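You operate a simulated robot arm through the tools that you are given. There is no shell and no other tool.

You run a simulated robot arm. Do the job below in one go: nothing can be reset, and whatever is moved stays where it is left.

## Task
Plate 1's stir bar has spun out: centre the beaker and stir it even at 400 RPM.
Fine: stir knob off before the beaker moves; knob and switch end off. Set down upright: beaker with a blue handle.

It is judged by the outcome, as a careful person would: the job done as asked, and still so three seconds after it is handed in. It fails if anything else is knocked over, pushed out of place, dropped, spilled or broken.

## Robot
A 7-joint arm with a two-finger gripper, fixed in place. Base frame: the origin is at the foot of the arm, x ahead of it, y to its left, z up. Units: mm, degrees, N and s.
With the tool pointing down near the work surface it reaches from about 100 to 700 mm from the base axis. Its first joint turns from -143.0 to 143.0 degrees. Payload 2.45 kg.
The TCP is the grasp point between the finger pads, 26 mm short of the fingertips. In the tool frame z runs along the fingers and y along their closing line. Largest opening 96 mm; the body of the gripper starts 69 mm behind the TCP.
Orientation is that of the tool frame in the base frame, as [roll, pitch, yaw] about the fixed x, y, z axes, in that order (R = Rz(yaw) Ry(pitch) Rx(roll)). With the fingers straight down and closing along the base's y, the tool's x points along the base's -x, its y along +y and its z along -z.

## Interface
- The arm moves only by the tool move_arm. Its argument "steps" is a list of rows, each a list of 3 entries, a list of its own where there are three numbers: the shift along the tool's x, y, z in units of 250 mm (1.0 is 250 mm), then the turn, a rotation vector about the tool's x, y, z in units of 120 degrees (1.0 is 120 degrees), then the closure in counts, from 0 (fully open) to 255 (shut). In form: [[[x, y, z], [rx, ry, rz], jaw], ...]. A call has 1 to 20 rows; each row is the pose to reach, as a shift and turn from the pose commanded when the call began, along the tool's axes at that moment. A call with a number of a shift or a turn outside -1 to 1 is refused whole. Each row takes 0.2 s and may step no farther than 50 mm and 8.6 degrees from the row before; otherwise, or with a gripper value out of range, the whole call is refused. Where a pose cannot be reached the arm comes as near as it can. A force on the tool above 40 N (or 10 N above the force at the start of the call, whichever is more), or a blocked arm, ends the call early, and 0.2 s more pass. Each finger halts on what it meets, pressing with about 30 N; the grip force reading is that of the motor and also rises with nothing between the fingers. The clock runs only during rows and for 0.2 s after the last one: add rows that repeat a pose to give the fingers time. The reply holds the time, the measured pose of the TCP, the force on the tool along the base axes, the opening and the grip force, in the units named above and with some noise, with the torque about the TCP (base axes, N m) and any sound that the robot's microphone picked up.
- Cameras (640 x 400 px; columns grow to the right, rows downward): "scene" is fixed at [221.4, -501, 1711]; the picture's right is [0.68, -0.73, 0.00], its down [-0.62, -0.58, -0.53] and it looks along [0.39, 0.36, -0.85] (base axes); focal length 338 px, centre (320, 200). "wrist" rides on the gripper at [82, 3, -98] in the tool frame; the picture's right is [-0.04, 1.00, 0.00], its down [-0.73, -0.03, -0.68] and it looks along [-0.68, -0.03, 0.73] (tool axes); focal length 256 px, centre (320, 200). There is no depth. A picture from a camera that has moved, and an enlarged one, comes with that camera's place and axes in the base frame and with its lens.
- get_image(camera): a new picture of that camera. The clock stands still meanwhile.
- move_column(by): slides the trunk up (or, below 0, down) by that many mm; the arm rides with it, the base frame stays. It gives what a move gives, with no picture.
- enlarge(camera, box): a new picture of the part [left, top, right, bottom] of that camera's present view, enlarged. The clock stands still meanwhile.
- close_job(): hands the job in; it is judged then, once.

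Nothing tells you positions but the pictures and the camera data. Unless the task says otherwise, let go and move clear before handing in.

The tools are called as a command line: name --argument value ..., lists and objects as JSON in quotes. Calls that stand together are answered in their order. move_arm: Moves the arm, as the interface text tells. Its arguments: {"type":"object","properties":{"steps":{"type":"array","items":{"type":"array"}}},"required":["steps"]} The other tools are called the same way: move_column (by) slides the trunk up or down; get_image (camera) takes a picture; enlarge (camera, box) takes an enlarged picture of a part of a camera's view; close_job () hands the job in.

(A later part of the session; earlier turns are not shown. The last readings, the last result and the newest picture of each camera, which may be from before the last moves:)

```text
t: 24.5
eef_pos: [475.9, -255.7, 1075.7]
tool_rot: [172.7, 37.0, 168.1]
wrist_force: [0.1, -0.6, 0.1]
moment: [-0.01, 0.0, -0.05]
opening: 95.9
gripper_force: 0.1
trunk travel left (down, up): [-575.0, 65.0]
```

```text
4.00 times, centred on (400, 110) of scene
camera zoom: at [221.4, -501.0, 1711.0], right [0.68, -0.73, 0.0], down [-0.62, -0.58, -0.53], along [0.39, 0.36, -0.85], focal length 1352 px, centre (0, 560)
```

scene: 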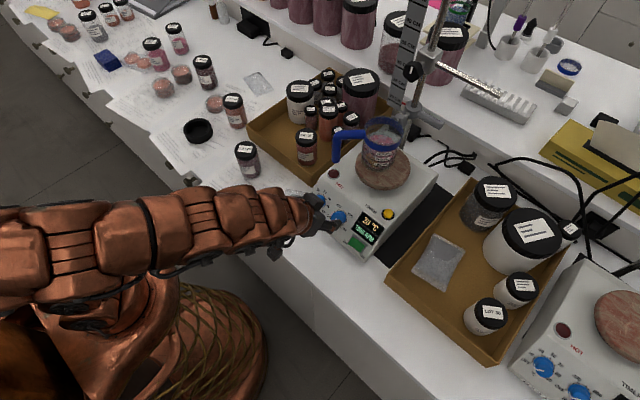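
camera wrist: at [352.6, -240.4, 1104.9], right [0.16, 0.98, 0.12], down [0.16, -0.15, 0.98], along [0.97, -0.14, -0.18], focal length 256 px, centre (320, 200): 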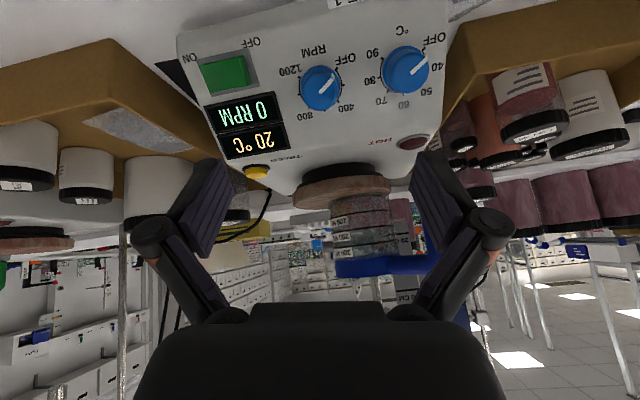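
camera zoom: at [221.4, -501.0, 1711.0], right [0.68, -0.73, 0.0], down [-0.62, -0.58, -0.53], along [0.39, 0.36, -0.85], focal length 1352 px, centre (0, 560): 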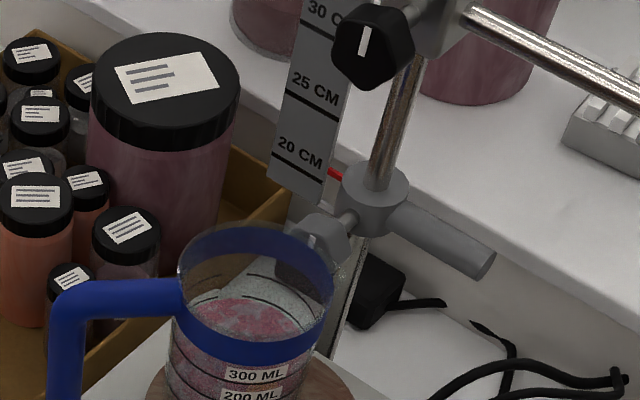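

The stand and clamp are well behind the beaker (x > 810), so they won't interfere. I'll move to a pre-grasp pose above and in front of the beaker, tilted 35°, yawed -10° and fully open, with the fingers kept clear of the handle.

move_arm --steps '[[[-0.12, 0.031, -0.063], [0.009, 0.003, -0.002], 0], [[-0.24, 0.062, -0.127], [0.017, 0.006, -0.004], 0], [[-0.359, 0.092, -0.19], [0.026, 0.009, -0.006], 0], [[-0.511, 0.146, -0.121], [0.035, 0.012, -0.008], 0], [[-0.663, 0.201, -0.052], [0.043, 0.015, -0.01], 0], [[-0.815, 0.255, 0.017], [0.0515, 0.0174, -0.0117], 0], [[-0.815, 0.255, 0.017], [0.0515, 0.0174, -0.0117], 0], [[-0.815, 0.255, 0.017], [0.0515, 0.0174, -0.0117], 0]]'

get_image --camera "wrist"

get_image --camera "scene"

```text
t: 26.3
eef_pos: [643.5, -229.2, 1200.7]
tool_rot: [-179.9, 34.9, 170.1]
wrist_force: [-0.3, 0.4, -0.3]
moment: [-0.02, 0.01, -0.02]
opening: 95.9
gripper_force: 0.0
trunk travel left (down, up): [-575.0, 65.0]
```

```text
taken
camera wrist: at [523.7, -203.8, 1234.6], right [0.21, 0.98, 0.02], down [0.2, -0.06, 0.98], along [0.96, -0.2, -0.21], focal length 256 px, centre (320, 200)
```

wrist: 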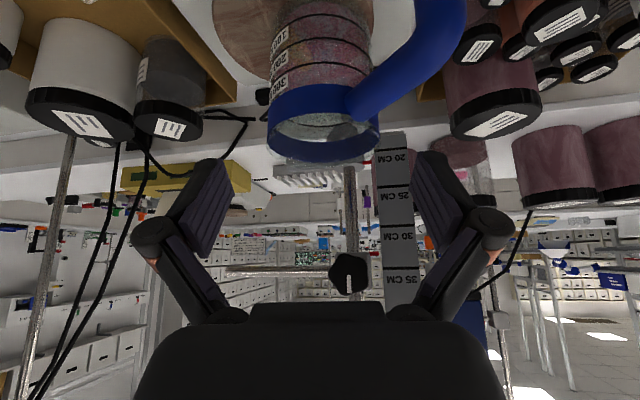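

```text
taken
```

scene: 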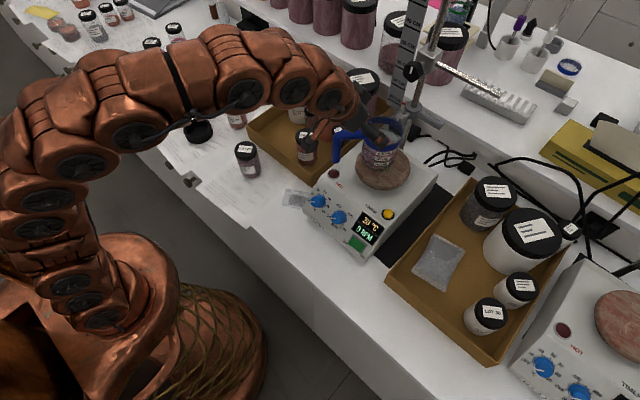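

Pre-grasp pose reached. I'll zoom to check lateral alignment of the beaker with the tool axis.

enlarge --camera "wrist" --box '[230, 0, 410, 170]'

enlarge --camera "scene" --box '[320, 80, 430, 190]'

```text
2.35 times, centred on (320, 85) of wrist
camera zoom: at [523.7, -203.8, 1234.6], right [0.21, 0.98, 0.02], down [0.2, -0.06, 0.98], along [0.96, -0.2, -0.21], focal length 602 px, centre (320, 471)
```

zoom: 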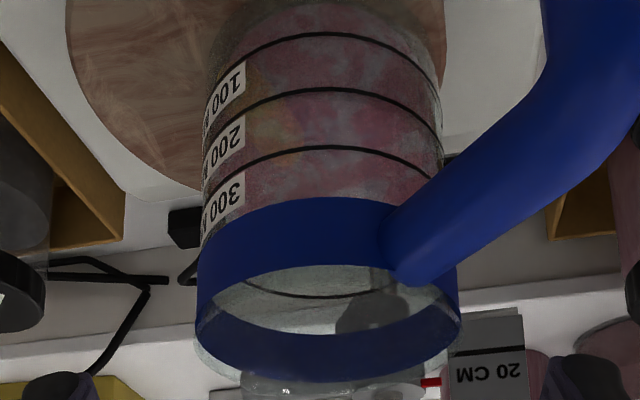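

```text
3.64 times, centred on (375, 135) of scene
camera zoom: at [221.4, -501.0, 1711.0], right [0.68, -0.73, 0.0], down [-0.62, -0.58, -0.53], along [0.39, 0.36, -0.85], focal length 1229 px, centre (120, 436)
```

zoom: 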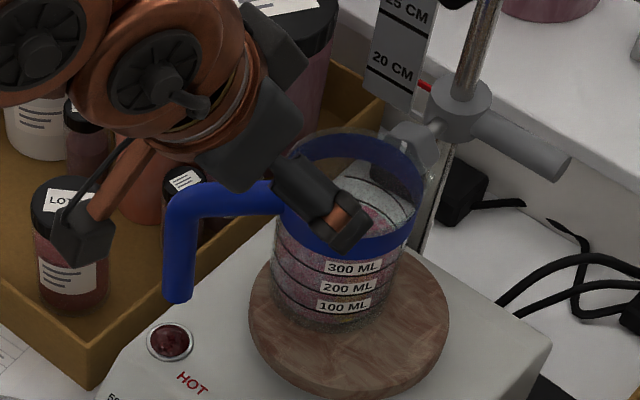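

The beaker body is ~87 mm and its blue band ~90 mm, so it fits the 96 mm opening with little margin. I plan to grip at the band from above. I'll approach most of the way, about 2 mm toward tool +y, then re-check centring.

move_arm --steps '[[[-0.04, 0.004, 0.06], [0, 0, 0], 0], [[-0.08, 0.008, 0.12], [0, 0, 0], 0], [[-0.08, 0.008, 0.18], [0, 0, 0], 0], [[-0.08, 0.008, 0.24], [0, 0, 0], 0], [[-0.08, 0.008, 0.24], [0, 0, 0], 0], [[-0.08, 0.008, 0.24], [0, 0, 0], 0]]'

get_image --camera "wrist"

enlarge --camera "wrist" --box '[180, 80, 460, 260]'

enlarge --camera "scene" --box '[330, 90, 430, 180]'

```text
t: 27.7
eef_pos: [695.9, -234.6, 1161.0]
tool_rot: [-179.8, 35.1, 170.0]
wrist_force: [0.0, 0.4, 0.6]
moment: [0.03, -0.01, -0.02]
opening: 96.3
gripper_force: 0.0
trunk travel left (down, up): [-575.0, 65.0]
```

```text
taken
camera wrist: at [574.7, -210.2, 1196.3], right [0.21, 0.98, 0.02], down [0.2, -0.06, 0.98], along [0.96, -0.2, -0.21], focal length 256 px, centre (320, 200)
```

wrist: 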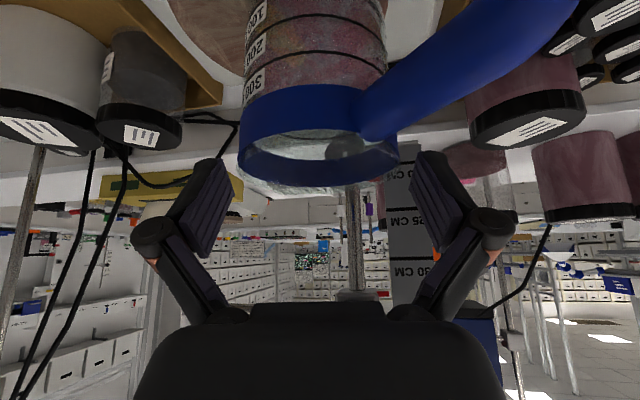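

```text
2.22 times, centred on (320, 170) of wrist
camera zoom: at [574.7, -210.2, 1196.3], right [0.21, 0.98, 0.02], down [0.2, -0.06, 0.98], along [0.96, -0.2, -0.21], focal length 569 px, centre (320, 267)
```

zoom: 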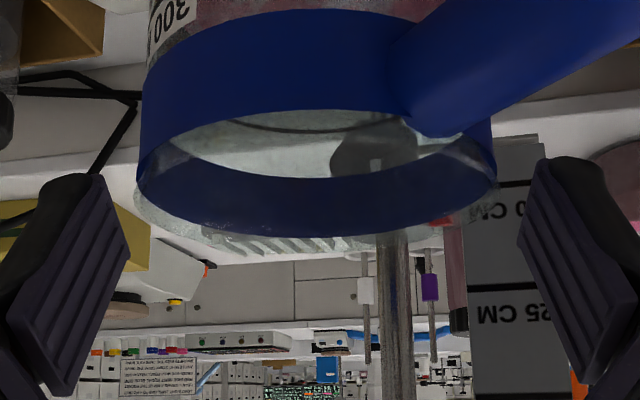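

```text
4.44 times, centred on (380, 135) of scene
camera zoom: at [221.4, -501.0, 1711.0], right [0.68, -0.73, 0.0], down [-0.62, -0.58, -0.53], along [0.39, 0.36, -0.85], focal length 1502 px, centre (53, 489)
```

zoom: 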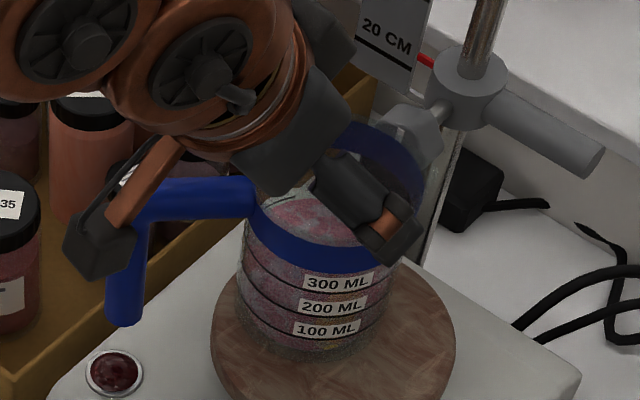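

The rim centre appears ~1 mm to the tool's -y side, and it fits within the opening. I'll correct by 1.1 mm, advance 20 mm further and check again.

move_arm --steps '[[[0.003, -0.0044, 0.02], [0, 0, 0], 0], [[0.006, -0.0044, 0.05], [0, 0, 0], 0], [[0.006, -0.0044, 0.08], [0, 0, 0], 0], [[0.006, -0.0044, 0.08], [0, 0, 0], 0], [[0.006, -0.0044, 0.08], [0, 0, 0], 0]]'

enlarge --camera "wrist" --box '[180, 60, 460, 240]'

enlarge --camera "scene" --box '[330, 90, 430, 180]'

```text
t: 28.9
eef_pos: [703.4, -239.0, 1144.9]
tool_rot: [-179.9, 34.8, 170.1]
wrist_force: [-0.6, 0.3, 0.5]
moment: [0.02, -0.04, 0.0]
opening: 96.1
gripper_force: 0.1
trunk travel left (down, up): [-575.0, 65.0]
```

```text
2.22 times, centred on (320, 150) of wrist
camera zoom: at [584.1, -213.6, 1178.5], right [0.21, 0.98, 0.02], down [0.2, -0.06, 0.98], along [0.96, -0.2, -0.21], focal length 569 px, centre (320, 311)
```

zoom: 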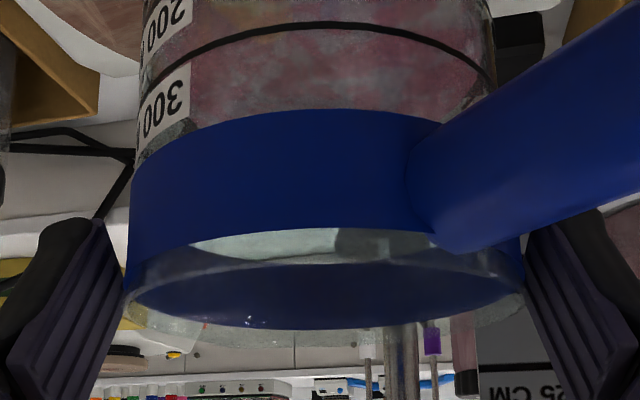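

```text
4.44 times, centred on (380, 135) of scene
camera zoom: at [221.4, -501.0, 1711.0], right [0.68, -0.73, 0.0], down [-0.62, -0.58, -0.53], along [0.39, 0.36, -0.85], focal length 1502 px, centre (53, 489)
```

zoom: 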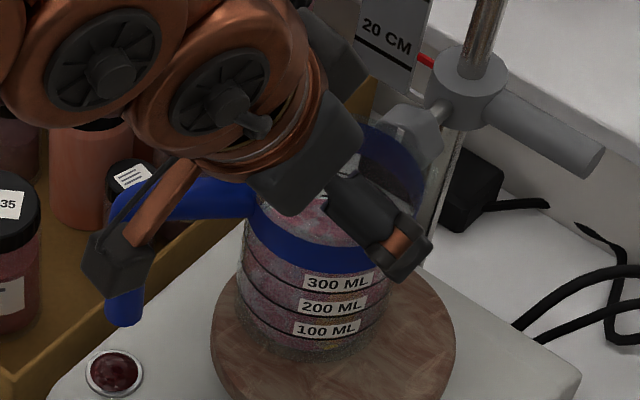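

The fingers are starting to straddle the rim. I'll zoom on each side's gap to compare clearances.

enlarge --camera "wrist" --box '[190, 130, 290, 210]'

enlarge --camera "wrist" --box '[350, 130, 450, 210]'

```text
5.00 times, centred on (240, 170) of wrist
camera zoom: at [584.1, -213.6, 1178.5], right [0.21, 0.98, 0.02], down [0.2, -0.06, 0.98], along [0.96, -0.2, -0.21], focal length 1280 px, centre (720, 350)
```

zoom: 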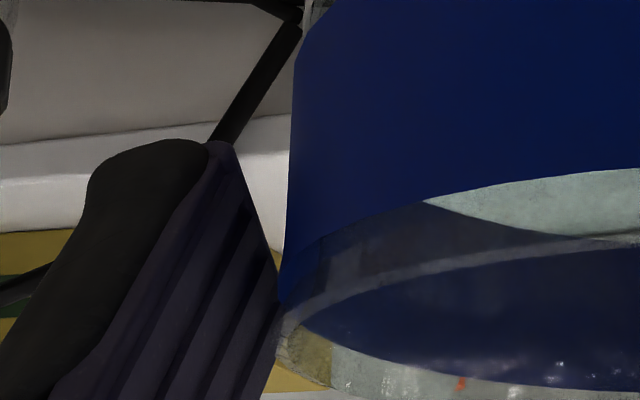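

```text
5.00 times, centred on (400, 170) of wrist
camera zoom: at [584.1, -213.6, 1178.5], right [0.21, 0.98, 0.02], down [0.2, -0.06, 0.98], along [0.96, -0.2, -0.21], focal length 1280 px, centre (-80, 350)
```

zoom: 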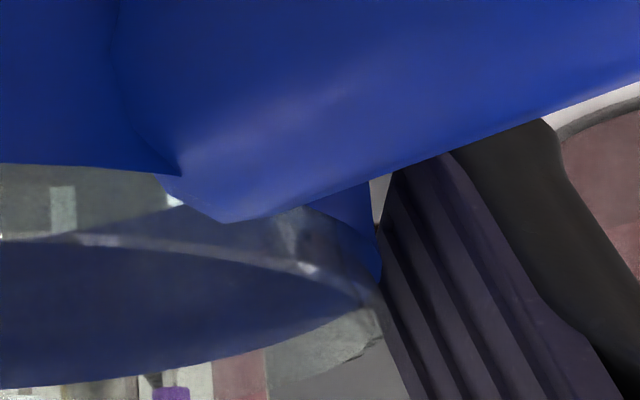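

Clearance is uneven by about 1 mm, with the beaker nearer the right (+y) finger. I'll shift +1 mm and lower the last ~20 mm in small steps while watching force.

move_arm --steps '[[[0, 0.004, 0], [0, 0, 0], 0], [[0.004, 0.004, 0.02], [0, 0, 0], 0], [[0.008, 0.004, 0.04], [0, 0, 0], 0], [[0.008, 0.004, 0.04], [0, 0, 0], 0]]'

enlarge --camera "wrist" --box '[180, 80, 460, 260]'

```text
t: 29.9
eef_pos: [708.9, -237.1, 1134.7]
tool_rot: [-179.9, 34.9, 170.1]
wrist_force: [0.0, 0.6, -1.1]
moment: [0.05, -0.01, 0.01]
opening: 96.2
gripper_force: 0.0
trunk travel left (down, up): [-575.0, 65.0]
```

```text
2.22 times, centred on (320, 170) of wrist
camera zoom: at [588.9, -213.0, 1169.3], right [0.21, 0.98, 0.02], down [0.2, -0.06, 0.98], along [0.96, -0.2, -0.21], focal length 569 px, centre (320, 267)
```

zoom: 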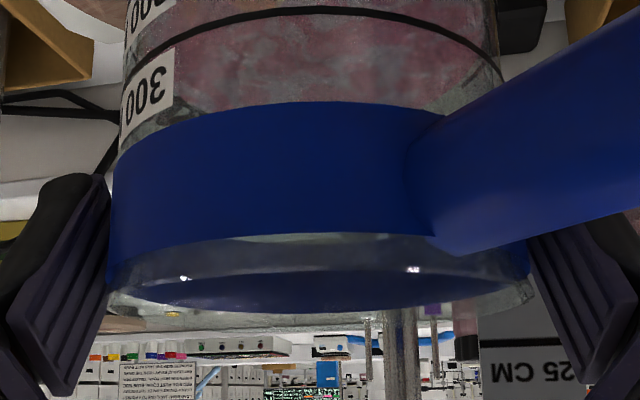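

Still no contact and the beaker is centred. One last 8 mm, then close on the band.

move_arm --steps '[[[0.004, 0, 0.016], [0, 0, 0], 0], [[0.0076, 0, 0.032], [0, 0, 0], 0], [[0.0076, 0, 0.032], [0, 0, 0], 0], [[0.0076, 0, 0.032], [0, 0, 0], 10], [[0.0076, 0, 0.032], [0, 0, 0], 25], [[0.0076, 0, 0.032], [0, 0, 0], 60], [[0.0076, 0, 0.032], [0, 0, 0], 60]]'

enlarge --camera "wrist" --box '[180, 80, 460, 260]'

enlarge --camera "scene" --box '[330, 90, 430, 180]'

```text
t: 31.5
eef_pos: [712.7, -238.4, 1126.9]
tool_rot: [-179.8, 35.0, 170.1]
wrist_force: [0.5, -2.2, 2.3]
moment: [-0.18, 0.08, 0.08]
opening: 85.2
gripper_force: 30.1
trunk travel left (down, up): [-575.0, 65.0]
```

```text
2.22 times, centred on (320, 170) of wrist
camera zoom: at [592.1, -213.7, 1161.9], right [0.21, 0.98, 0.02], down [0.2, -0.06, 0.98], along [0.96, -0.2, -0.21], focal length 569 px, centre (320, 267)
```

zoom: 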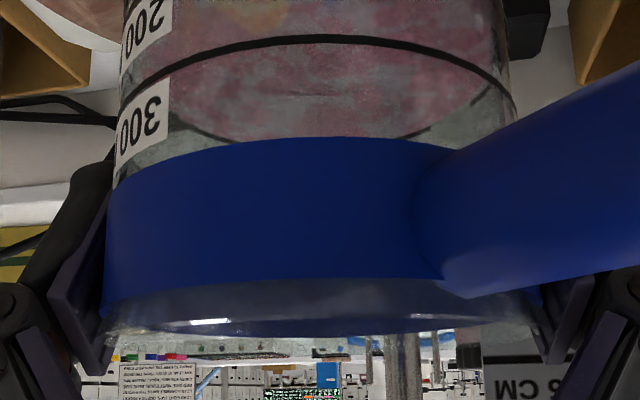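

```text
4.44 times, centred on (380, 135) of scene
camera zoom: at [221.4, -501.0, 1711.0], right [0.68, -0.73, 0.0], down [-0.62, -0.58, -0.53], along [0.39, 0.36, -0.85], focal length 1502 px, centre (53, 489)
```

zoom: 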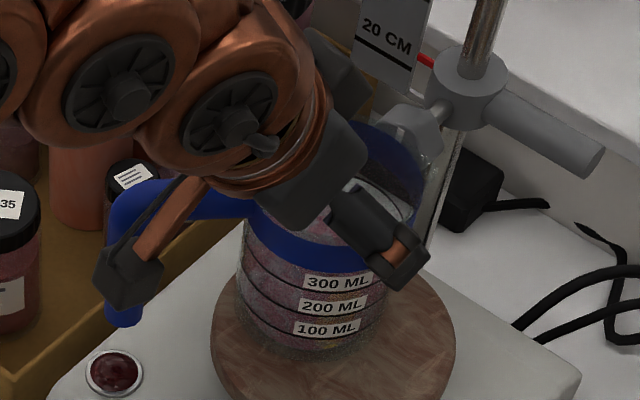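

The beaker is gripped (85 mm, 30 N) with negligible side force. Lifting it straight up ~6 mm.

move_arm --steps '[[[0, 0, 0], [0, 0, 0], 110], [[-0.0046, 0, -0.0066], [0, 0, 0], 110], [[-0.0092, 0, -0.0131], [0, 0, 0], 110], [[-0.0138, 0, -0.0197], [0, 0, 0], 110], [[-0.0184, 0, -0.0262], [0, 0, 0], 110], [[-0.0184, 0, -0.0262], [0, 0, 0], 110]]'

enlarge --camera "wrist" --box '[180, 80, 460, 260]'

enlarge --camera "scene" --box '[330, 90, 430, 190]'

```text
t: 32.9
eef_pos: [712.5, -238.2, 1134.1]
tool_rot: [-179.8, 35.0, 170.1]
wrist_force: [-1.2, -1.2, -3.7]
moment: [-0.12, -0.13, 0.0]
opening: 85.0
gripper_force: 30.3
trunk travel left (down, up): [-575.0, 65.0]
```

```text
2.22 times, centred on (320, 170) of wrist
camera zoom: at [591.9, -213.3, 1169.7], right [0.21, 0.98, 0.02], down [0.2, -0.06, 0.98], along [0.96, -0.2, -0.21], focal length 569 px, centre (320, 267)
```

zoom: 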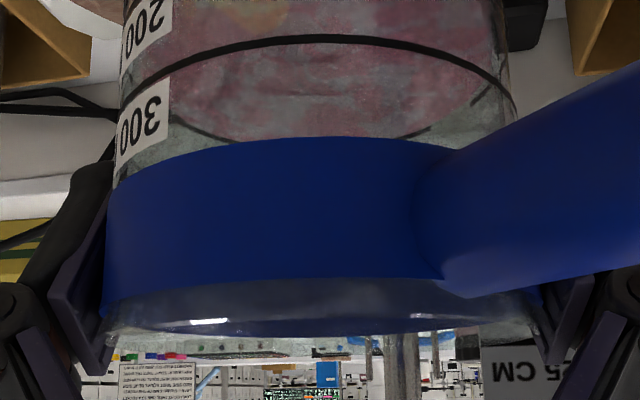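

```text
4.00 times, centred on (380, 140) of scene
camera zoom: at [221.4, -501.0, 1711.0], right [0.68, -0.73, 0.0], down [-0.62, -0.58, -0.53], along [0.39, 0.36, -0.85], focal length 1352 px, centre (80, 440)
```

zoom: 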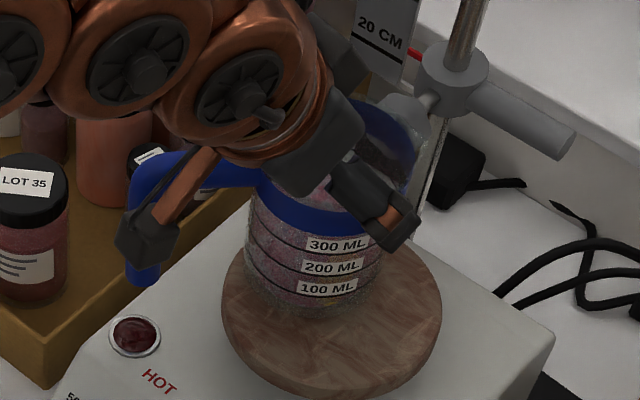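

The beaker is lifted about 7 mm and upright, with the load felt at ~4 N. Two views agree it must move about (-10.3, -22) mm to be concentric with the disc. Moving it now.

move_arm --steps '[[[0.005, -0.0235, -0.0036], [0, 0, 0], 110], [[0.0104, -0.0469, -0.0073], [0, 0, 0], 110], [[0.0155, -0.0704, -0.0109], [0, 0, 0], 110], [[0.0207, -0.0938, -0.0145], [0, 0, 0], 110], [[0.0207, -0.0938, -0.0145], [0, 0, 0], 110], [[0.0207, -0.0938, -0.0145], [0, 0, 0], 110]]'

enlarge --camera "scene" --box '[340, 110, 430, 195]'

get_image --camera "wrist"

```text
t: 34.3
eef_pos: [701.8, -259.9, 1136.2]
tool_rot: [-179.8, 34.9, 170.0]
wrist_force: [0.0, 0.2, -3.5]
moment: [-0.11, -0.11, 0.01]
opening: 85.0
gripper_force: 29.5
trunk travel left (down, up): [-575.0, 65.0]
```

```text
4.71 times, centred on (385, 152) of scene
camera zoom: at [221.4, -501.0, 1711.0], right [0.68, -0.73, 0.0], down [-0.62, -0.58, -0.53], along [0.39, 0.36, -0.85], focal length 1591 px, centre (14, 424)
```

zoom: 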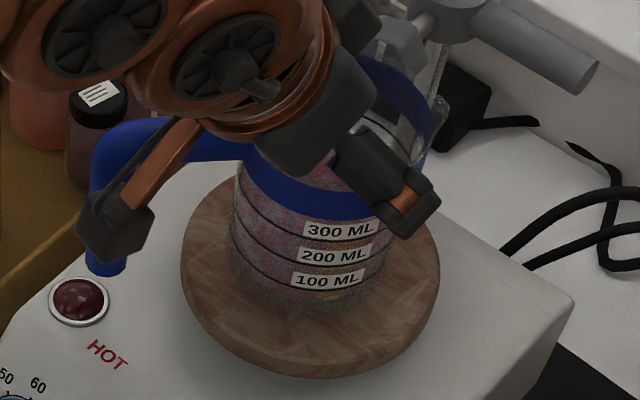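

```text
taken
camera wrist: at [581.6, -235.1, 1170.4], right [0.21, 0.98, 0.02], down [0.2, -0.06, 0.98], along [0.96, -0.2, -0.21], focal length 256 px, centre (320, 200)
```

wrist: 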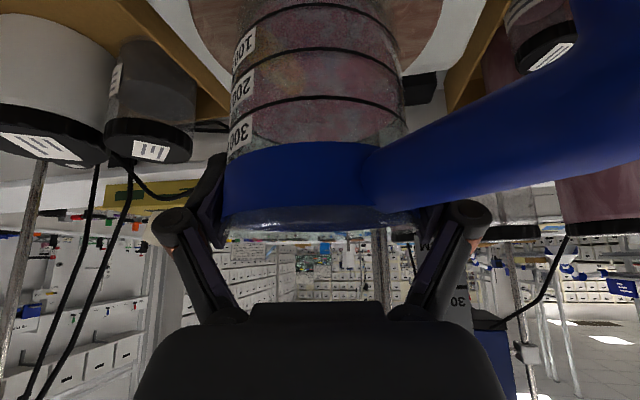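

Beaker looks close to concentric. I'll zoom at its base before lowering.

enlarge --camera "scene" --box '[350, 140, 420, 195]'

enlarge --camera "wrist" --box '[180, 0, 460, 120]'

```text
7.27 times, centred on (385, 168) of scene
camera zoom: at [221.4, -501.0, 1711.0], right [0.68, -0.73, 0.0], down [-0.62, -0.58, -0.53], along [0.39, 0.36, -0.85], focal length 2458 px, centre (-153, 436)
```

zoom: 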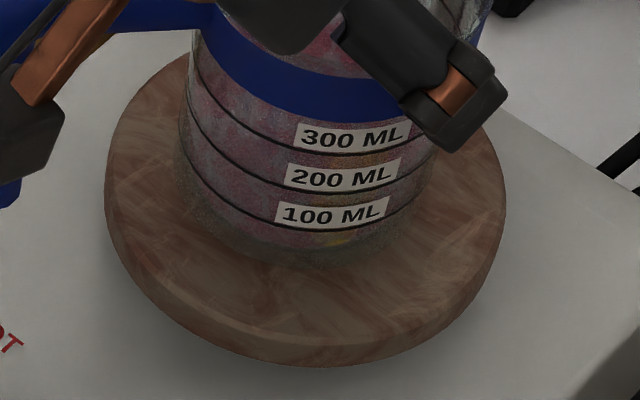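

```text
2.29 times, centred on (320, 60) of wrist
camera zoom: at [581.6, -235.1, 1170.4], right [0.21, 0.98, 0.02], down [0.2, -0.06, 0.98], along [0.96, -0.2, -0.21], focal length 585 px, centre (320, 520)
```

zoom: 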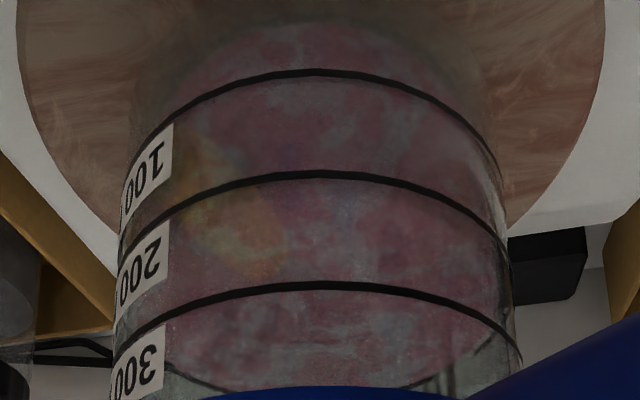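

Scene view puts the base within ~1-2 mm of the target. I'll lower by the same 8 mm it was lifted.

move_arm --steps '[[[0.0046, 0, 0.0066], [0, 0, 0], 110], [[0.0092, 0, 0.0131], [0, 0, 0], 110], [[0.0138, 0, 0.0197], [0, 0, 0], 110], [[0.0184, 0, 0.0262], [0, 0, 0], 110], [[0.0184, 0, 0.0262], [0, 0, 0], 110], [[0.0184, 0, 0.0262], [0, 0, 0], 110]]'

enlarge --camera "scene" --box '[350, 140, 420, 195]'

enlarge --camera "wrist" --box '[180, 0, 460, 120]'

```text
t: 35.7
eef_pos: [702.1, -260.2, 1127.3]
tool_rot: [-179.9, 35.0, 170.1]
wrist_force: [0.2, -0.2, -4.1]
moment: [-0.13, -0.13, 0.01]
opening: 85.1
gripper_force: 30.7
trunk travel left (down, up): [-575.0, 65.0]
```

```text
7.27 times, centred on (385, 168) of scene
camera zoom: at [221.4, -501.0, 1711.0], right [0.68, -0.73, 0.0], down [-0.62, -0.58, -0.53], along [0.39, 0.36, -0.85], focal length 2458 px, centre (-153, 436)
```

zoom: 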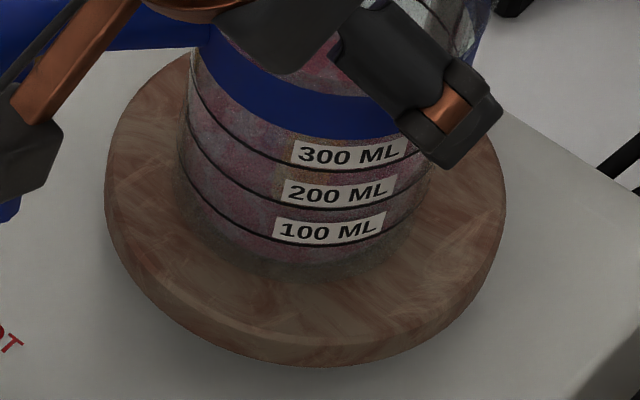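

```text
2.29 times, centred on (320, 60) of wrist
camera zoom: at [581.5, -235.5, 1162.6], right [0.21, 0.98, 0.02], down [0.2, -0.06, 0.98], along [0.96, -0.2, -0.21], focal length 585 px, centre (320, 520)
```

zoom: 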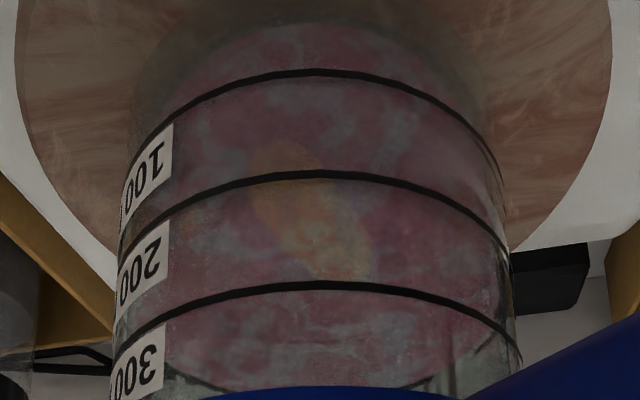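

The load is still carried (about -4 N), so it's hovering a hair above the disc. I'll lower in 1 mm steps.

move_arm --steps '[[[0.0023, 0, 0.0033], [0, 0, 0], 110], [[0.0023, 0, 0.0033], [0, 0, 0], 110]]'

```text
t: 36.3
eef_pos: [701.0, -259.5, 1127.9]
tool_rot: [-179.9, 35.1, 170.1]
wrist_force: [1.9, 0.4, 3.8]
moment: [0.12, 0.06, -0.08]
opening: 85.0
gripper_force: 30.1
trunk travel left (down, up): [-575.0, 65.0]
```

Contact with the disc confirmed (+4 N). Opening and retreating back along the approach axis.

move_arm --steps '[[[0, 0, 0], [0, 0, 0], 50], [[0, 0, 0], [0, 0, 0], 0], [[0, 0, 0], [0, 0, 0], 0], [[0, 0, 0], [0, 0, 0], 0]]'

enlarge --camera "wrist" --box '[180, 80, 460, 260]'

```text
t: 37.3
eef_pos: [702.6, -260.0, 1125.7]
tool_rot: [-179.9, 35.0, 170.1]
wrist_force: [0.5, 0.8, 0.5]
moment: [0.0, 0.02, 0.0]
opening: 95.9
gripper_force: 0.0
trunk travel left (down, up): [-575.0, 65.0]
```

```text
2.22 times, centred on (320, 170) of wrist
camera zoom: at [581.1, -235.5, 1161.1], right [0.21, 0.98, 0.02], down [0.2, -0.06, 0.98], along [0.96, -0.2, -0.21], focal length 569 px, centre (320, 267)
```

zoom: 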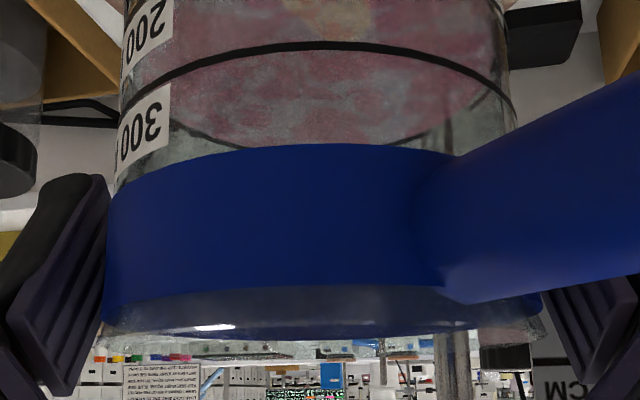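

Released cleanly with force near zero. Retreating along the tool axis.

move_arm --steps '[[[0, 0, -0.03], [0, 0, 0], 0], [[0, 0, -0.07], [0, 0, 0], 0], [[0, 0, -0.13], [0, 0, 0], 0], [[0, 0, -0.22], [0, 0, 0], 0], [[0, 0, -0.34], [0, 0, 0], 0], [[0.02, 0, -0.48], [0, 0, 0], 0], [[0.06, 0, -0.62], [0, 0, 0], 0], [[0.06, 0, -0.62], [0, 0, 0], 0]]'

enlarge --camera "scene" --box '[350, 140, 420, 195]'

get_image --camera "wrist"

```text
t: 39.1
eef_pos: [603.2, -241.5, 1247.1]
tool_rot: [-179.9, 34.8, 170.0]
wrist_force: [0.4, 0.2, 0.6]
moment: [-0.02, 0.01, 0.0]
opening: 96.2
gripper_force: 0.0
trunk travel left (down, up): [-575.0, 65.0]
```

```text
7.27 times, centred on (385, 168) of scene
camera zoom: at [221.4, -501.0, 1711.0], right [0.68, -0.73, 0.0], down [-0.62, -0.58, -0.53], along [0.39, 0.36, -0.85], focal length 2458 px, centre (-153, 436)
```

zoom: 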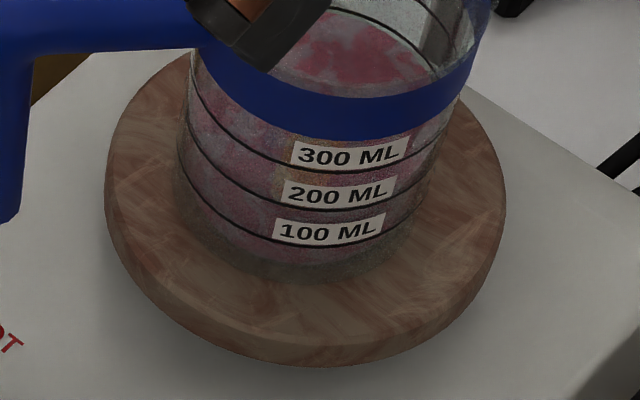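

```text
taken
camera wrist: at [482.7, -217.3, 1281.8], right [0.21, 0.98, 0.02], down [0.2, -0.06, 0.98], along [0.96, -0.2, -0.21], focal length 256 px, centre (320, 200)
```

wrist: 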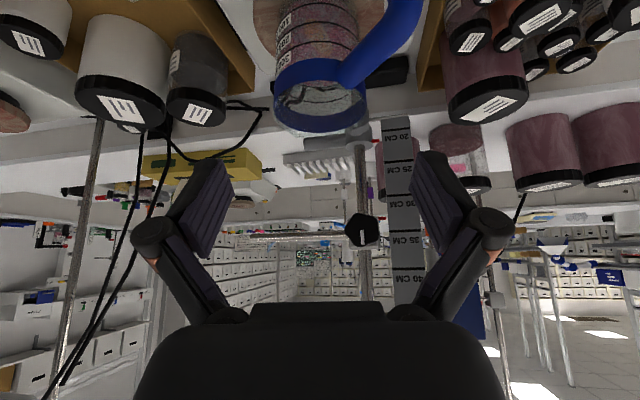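

The beaker base edges now match a concentric position on the disc within ~1 mm, and it stands upright. Next I'll go back to the knob standoff to set 400 RPM.

move_arm --steps '[[[0.16, -0.038, -0.035], [0, 0, 0], 0], [[0.32, -0.076, -0.07], [0, 0, 0], 0], [[0.478, -0.114, -0.105], [0, 0, 0], 40], [[0.56, -0.12, 0.014], [-0.0123, -0.005, -0.0168], 80], [[0.642, -0.127, 0.133], [-0.0246, -0.01, -0.0336], 120], [[0.724, -0.133, 0.252], [-0.0369, -0.0149, -0.0504], 120], [[0.806, -0.14, 0.37], [-0.0492, -0.0199, -0.0672], 120], [[0.806, -0.14, 0.37], [-0.0492, -0.0199, -0.0672], 120], [[0.806, -0.14, 0.37], [-0.0492, -0.0199, -0.0672], 120]]'

get_image --camera "wrist"

enlarge --camera "scene" --box '[310, 100, 430, 200]'

```text
t: 41.1
eef_pos: [489.1, -257.6, 1052.1]
tool_rot: [-180.0, 37.5, -179.9]
wrist_force: [-0.4, -0.1, -0.8]
moment: [0.01, 0.0, 0.01]
opening: 50.7
gripper_force: 0.0
trunk travel left (down, up): [-575.0, 65.0]
```

```text
taken
camera wrist: at [364.1, -253.8, 1081.9], right [0.03, 1.0, 0.02], down [0.17, -0.03, 0.98], along [0.98, -0.03, -0.17], focal length 256 px, centre (320, 200)
```

wrist: 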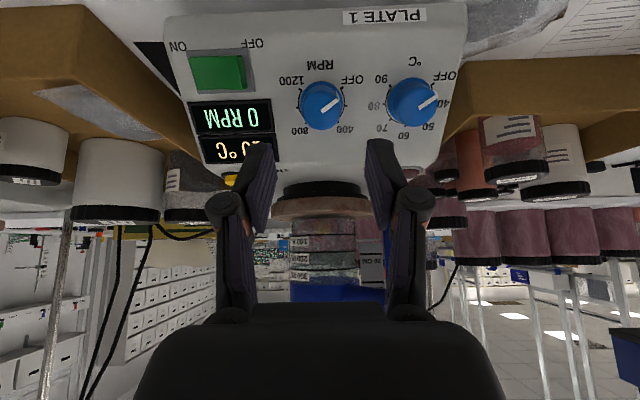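

```text
4.00 times, centred on (370, 150) of scene
camera zoom: at [221.4, -501.0, 1711.0], right [0.68, -0.73, 0.0], down [-0.62, -0.58, -0.53], along [0.39, 0.36, -0.85], focal length 1352 px, centre (120, 400)
```

zoom: 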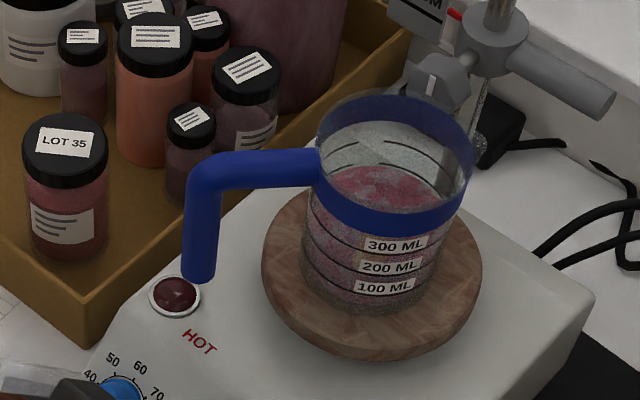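

The beaker looks concentric on the disc and upright. Now I'll pre-rotate -40° at the standoff and descend partway toward the knob.

move_arm --steps '[[[0, 0, 0], [0, 0, -0.0667], 120], [[0, 0, 0], [0, 0, -0.1333], 120], [[0, 0, 0], [0, 0, -0.2], 120], [[0, 0, 0], [0, 0, -0.2667], 120], [[0, 0, 0], [0, 0, -0.3333], 120], [[0, 0.002, 0.1], [0, 0, -0.3333], 120], [[0, 0.004, 0.2], [0, 0, -0.3333], 120], [[0, 0.004, 0.24], [0, 0, -0.3333], 120], [[0, 0.004, 0.24], [0, 0, -0.3333], 120], [[0, 0.004, 0.24], [0, 0, -0.3333], 120]]'

enlarge --camera "wrist" --box '[240, 100, 400, 220]'

get_image --camera "wrist"

```text
t: 43.3
eef_pos: [522.6, -257.4, 1005.9]
tool_rot: [-153.8, 27.6, -133.4]
wrist_force: [-0.8, 0.3, -0.4]
moment: [0.0, -0.02, 0.03]
opening: 50.9
gripper_force: 0.0
trunk travel left (down, up): [-575.0, 65.0]
```

```text
3.33 times, centred on (320, 160) of wrist
camera zoom: at [410.1, -307.0, 1046.9], right [-0.49, 0.79, -0.37], down [0.05, 0.45, 0.89], along [0.87, 0.41, -0.26], focal length 853 px, centre (320, 333)
```

zoom: 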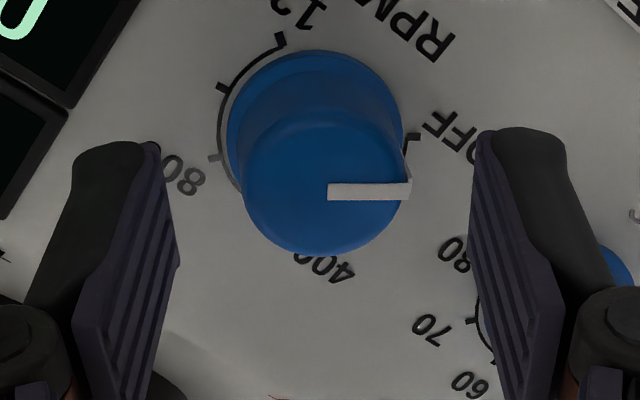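

```text
taken
camera wrist: at [410.1, -307.0, 1046.9], right [-0.49, 0.79, -0.37], down [0.05, 0.45, 0.89], along [0.87, 0.41, -0.26], focal length 256 px, centre (320, 200)
```

wrist: 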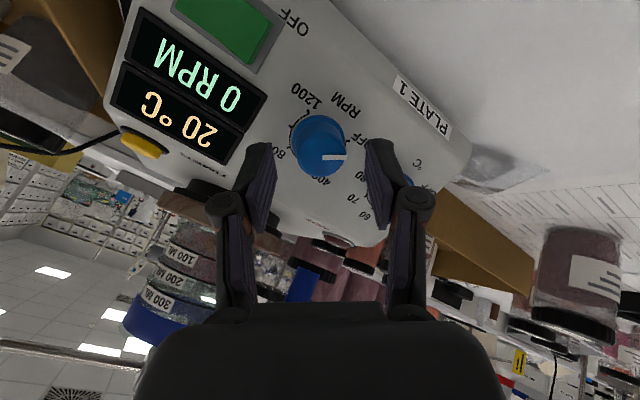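

The knob is centred between the pads laterally, about 3 mm off along tool -x. Correcting that, descending 17 mm and closing.

move_arm --steps '[[[-0.012, 0, 0.03], [0, 0, 0], 120], [[-0.012, 0, 0.07], [0, 0, 0], 120], [[-0.012, 0, 0.07], [0, 0, 0], 120], [[-0.012, 0, 0.07], [0, 0, 0], 180], [[-0.012, 0, 0.07], [0, 0, 0], 255], [[-0.012, 0, 0.07], [0, 0, 0], 255]]'

enlarge --camera "wrist" --box '[240, 100, 400, 220]'

```text
t: 44.7
eef_pos: [533.6, -255.2, 993.8]
tool_rot: [-153.8, 27.7, -133.4]
wrist_force: [-0.9, 0.0, 0.0]
moment: [-0.28, -0.26, -0.21]
opening: 30.6
gripper_force: 41.6
trunk travel left (down, up): [-575.0, 65.0]
```

```text
3.33 times, centred on (320, 160) of wrist
camera zoom: at [422.9, -304.9, 1034.4], right [-0.49, 0.79, -0.37], down [0.05, 0.45, 0.89], along [0.87, 0.41, -0.26], focal length 853 px, centre (320, 333)
```

zoom: 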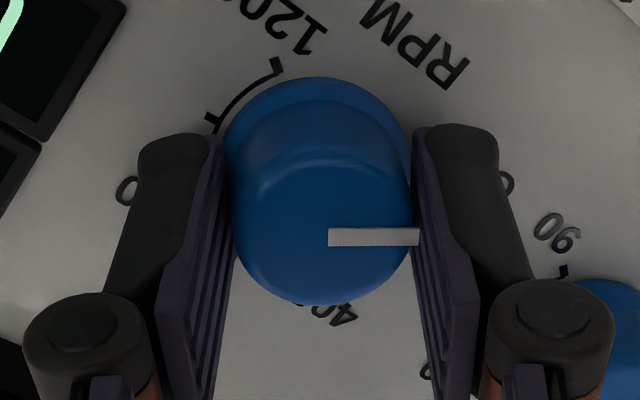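

Knob gripped with near-zero side load. Turning clockwise 60° and reading the display.

move_arm --steps '[[[0, 0, 0], [0, 0, 0.0714], 255], [[0, 0, 0], [0, 0, 0.1428], 255], [[0, 0, 0], [0, 0, 0.2142], 255], [[0, 0, 0], [0, 0, 0.2856], 255], [[0, 0, 0], [0, 0, 0.357], 255], [[0, 0, 0], [0, 0, 0.4284], 255], [[0, 0, 0], [0, 0, 0.4998], 255]]'

enlarge --camera "scene" --box '[290, 150, 410, 250]'

```text
t: 46.3
eef_pos: [535.0, -256.4, 993.1]
tool_rot: [165.3, 34.7, 155.1]
wrist_force: [-18.3, -28.2, -5.9]
moment: [0.14, 0.73, 0.36]
opening: 29.7
gripper_force: 44.6
trunk travel left (down, up): [-575.0, 65.0]
```

```text
4.00 times, centred on (350, 200) of scene
camera zoom: at [221.4, -501.0, 1711.0], right [0.68, -0.73, 0.0], down [-0.62, -0.58, -0.53], along [0.39, 0.36, -0.85], focal length 1352 px, centre (200, 200)
```

zoom: 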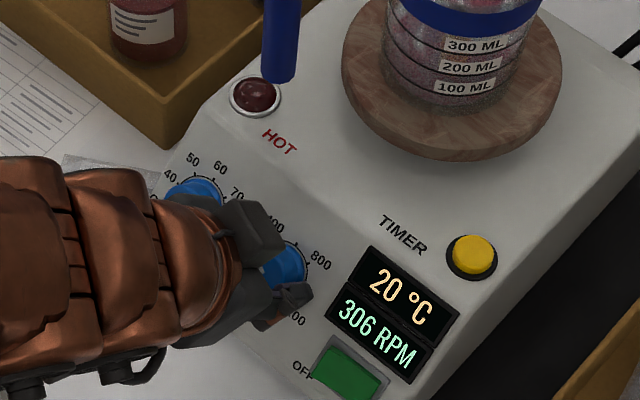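

The display reads 306 RPM; the side load is along the pad normal, meaning the true knob axis is ~3 mm off my turn centre. I'll relieve that offset while turning the last ~17°.

move_arm --steps '[[[0.001, -0.006, 0], [0, 0, 0.02], 255], [[0.002, -0.0116, 0], [0, 0, 0.06], 255], [[0.002, -0.0116, 0], [0, 0, 0.1], 255], [[0.002, -0.0116, 0], [0, 0, 0.14], 255], [[0.002, -0.0116, 0], [0, 0, 0.14], 255]]'

enlarge --camera "scene" --box '[290, 150, 410, 250]'

```text
t: 47.5
eef_pos: [535.5, -257.0, 992.3]
tool_rot: [155.4, 29.2, 136.7]
wrist_force: [5.7, -13.6, 6.8]
moment: [0.46, -0.36, 0.46]
opening: 30.1
gripper_force: 45.3
trunk travel left (down, up): [-575.0, 65.0]
```

```text
4.00 times, centred on (350, 200) of scene
camera zoom: at [221.4, -501.0, 1711.0], right [0.68, -0.73, 0.0], down [-0.62, -0.58, -0.53], along [0.39, 0.36, -0.85], focal length 1352 px, centre (200, 200)
```

zoom: 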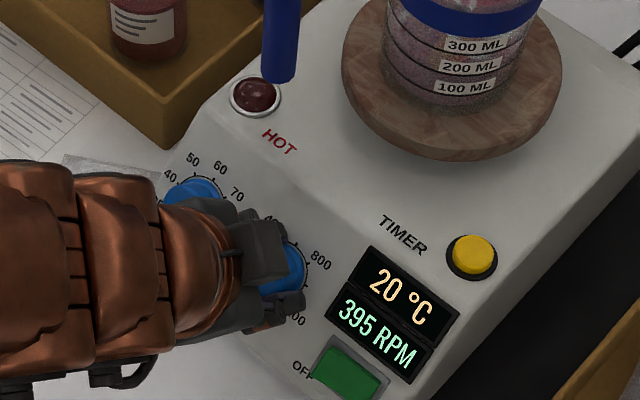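

395 RPM. A ~1° nudge, then hold and wait while watching the contents.

move_arm --steps '[[[0, 0, 0], [0, 0, 0.009], 255], [[0, 0, 0], [0, 0, 0.009], 255], [[0, 0, 0], [0, 0, 0.009], 255], [[0, 0, 0], [0, 0, 0.009], 255], [[0, 0, 0], [0, 0, 0.009], 255]]'

enlarge --camera "scene" --box '[320, 100, 440, 250]'

enlarge --camera "scene" --box '[360, 110, 420, 180]'

```text
t: 48.7
eef_pos: [534.1, -256.3, 993.8]
tool_rot: [155.1, 28.6, 135.6]
wrist_force: [16.5, -8.8, 2.6]
moment: [0.22, -1.14, 0.25]
opening: 30.1
gripper_force: 44.8
trunk travel left (down, up): [-575.0, 65.0]
```

```text
2.67 times, centred on (380, 175) of scene
camera zoom: at [221.4, -501.0, 1711.0], right [0.68, -0.73, 0.0], down [-0.62, -0.58, -0.53], along [0.39, 0.36, -0.85], focal length 901 px, centre (160, 267)
```

zoom: 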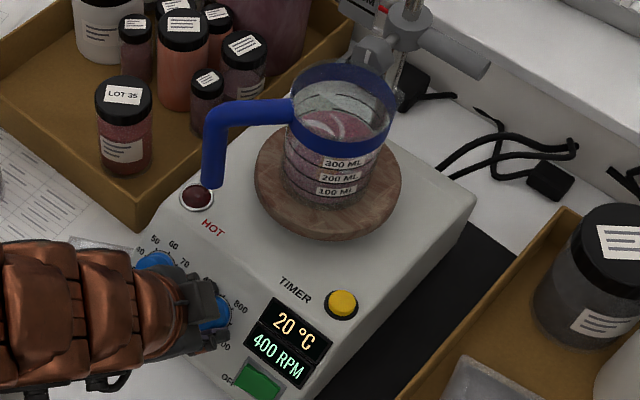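

```text
5.71 times, centred on (390, 145) of scene
camera zoom: at [221.4, -501.0, 1711.0], right [0.68, -0.73, 0.0], down [-0.62, -0.58, -0.53], along [0.39, 0.36, -0.85], focal length 1932 px, centre (-80, 514)
```

zoom: 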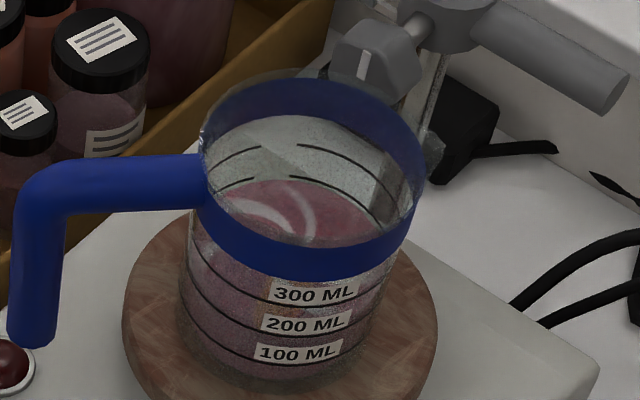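

Exactly 400 RPM and the surface shows a proper central swirl. I'll hold and let it mix.

move_arm --steps '[[[0, 0, 0], [0, 0, 0], 255], [[0, 0, 0], [0, 0, 0], 255], [[0, 0, 0], [0, 0, 0], 255], [[0, 0, 0], [0, 0, 0], 255], [[0, 0, 0], [0, 0, 0], 255], [[0, 0, 0], [0, 0, 0], 255], [[0, 0, 0], [0, 0, 0], 255], [[0, 0, 0], [0, 0, 0], 255], [[0, 0, 0], [0, 0, 0], 255], [[0, 0, 0], [0, 0, 0], 255], [[0, 0, 0], [0, 0, 0], 255], [[0, 0, 0], [0, 0, 0], 255], [[0, 0, 0], [0, 0, 0], 255], [[0, 0, 0], [0, 0, 0], 255], [[0, 0, 0], [0, 0, 0], 255], [[0, 0, 0], [0, 0, 0], 255], [[0, 0, 0], [0, 0, 0], 255], [[0, 0, 0], [0, 0, 0], 255], [[0, 0, 0], [0, 0, 0], 255], [[0, 0, 0], [0, 0, 0], 255]]'

enlarge --camera "scene" --box '[360, 110, 420, 180]'

enlarge --camera "scene" --box '[290, 150, 410, 250]'

```text
t: 52.9
eef_pos: [534.0, -256.6, 992.5]
tool_rot: [155.0, 28.6, 135.6]
wrist_force: [18.9, -3.9, 5.4]
moment: [0.34, -0.93, 0.33]
opening: 30.2
gripper_force: 44.5
trunk travel left (down, up): [-575.0, 65.0]
```

```text
5.71 times, centred on (390, 145) of scene
camera zoom: at [221.4, -501.0, 1711.0], right [0.68, -0.73, 0.0], down [-0.62, -0.58, -0.53], along [0.39, 0.36, -0.85], focal length 1932 px, centre (-80, 514)
```

zoom: 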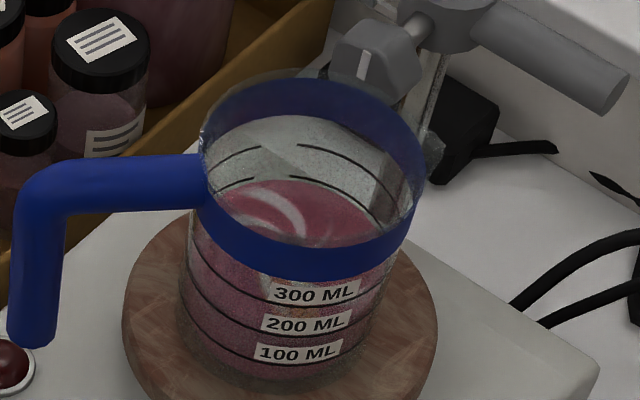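

```text
4.00 times, centred on (350, 200) of scene
camera zoom: at [221.4, -501.0, 1711.0], right [0.68, -0.73, 0.0], down [-0.62, -0.58, -0.53], along [0.39, 0.36, -0.85], focal length 1352 px, centre (200, 200)
```

zoom: 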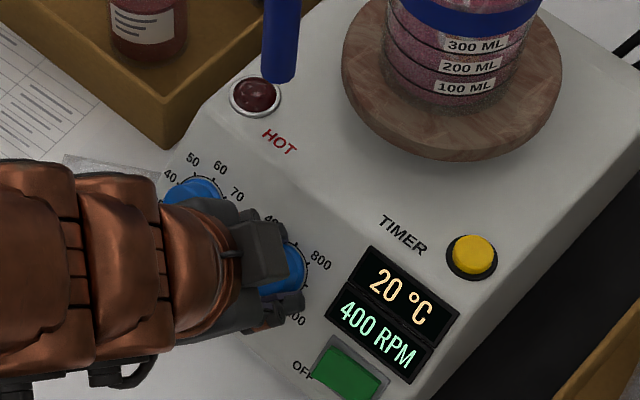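

Still 400 RPM and the liquid is getting more uniform, with some streaks remaining. I'll keep stirring.

move_arm --steps '[[[0, 0, 0], [0, 0, 0], 255], [[0, 0, 0], [0, 0, 0], 255], [[0, 0, 0], [0, 0, 0], 255], [[0, 0, 0], [0, 0, 0], 255], [[0, 0, 0], [0, 0, 0], 255], [[0, 0, 0], [0, 0, 0], 255], [[0, 0, 0], [0, 0, 0], 255], [[0, 0, 0], [0, 0, 0], 255], [[0, 0, 0], [0, 0, 0], 255], [[0, 0, 0], [0, 0, 0], 255], [[0, 0, 0], [0, 0, 0], 255], [[0, 0, 0], [0, 0, 0], 255], [[0, 0, 0], [0, 0, 0], 255], [[0, 0, 0], [0, 0, 0], 255], [[0, 0, 0], [0, 0, 0], 255], [[0, 0, 0], [0, 0, 0], 255], [[0, 0, 0], [0, 0, 0], 255], [[0, 0, 0], [0, 0, 0], 255], [[0, 0, 0], [0, 0, 0], 255], [[0, 0, 0], [0, 0, 0], 255]]'

enlarge --camera "scene" --box '[360, 110, 420, 180]'

```text
t: 57.1
eef_pos: [535.4, -257.5, 992.5]
tool_rot: [155.0, 28.7, 135.7]
wrist_force: [17.1, -2.6, 4.3]
moment: [0.38, -0.74, 0.39]
opening: 30.1
gripper_force: 45.1
trunk travel left (down, up): [-575.0, 65.0]
```

```text
5.71 times, centred on (390, 145) of scene
camera zoom: at [221.4, -501.0, 1711.0], right [0.68, -0.73, 0.0], down [-0.62, -0.58, -0.53], along [0.39, 0.36, -0.85], focal length 1932 px, centre (-80, 514)
```

zoom: 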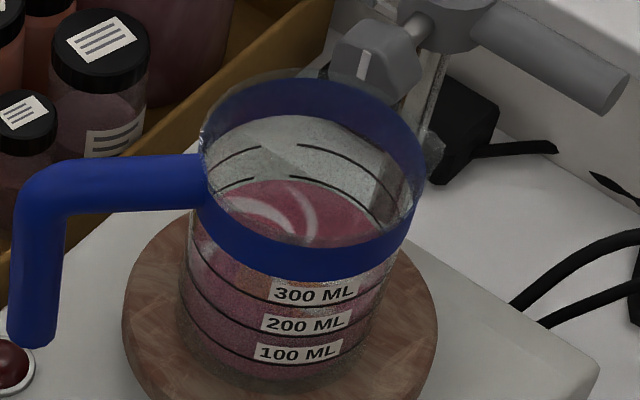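

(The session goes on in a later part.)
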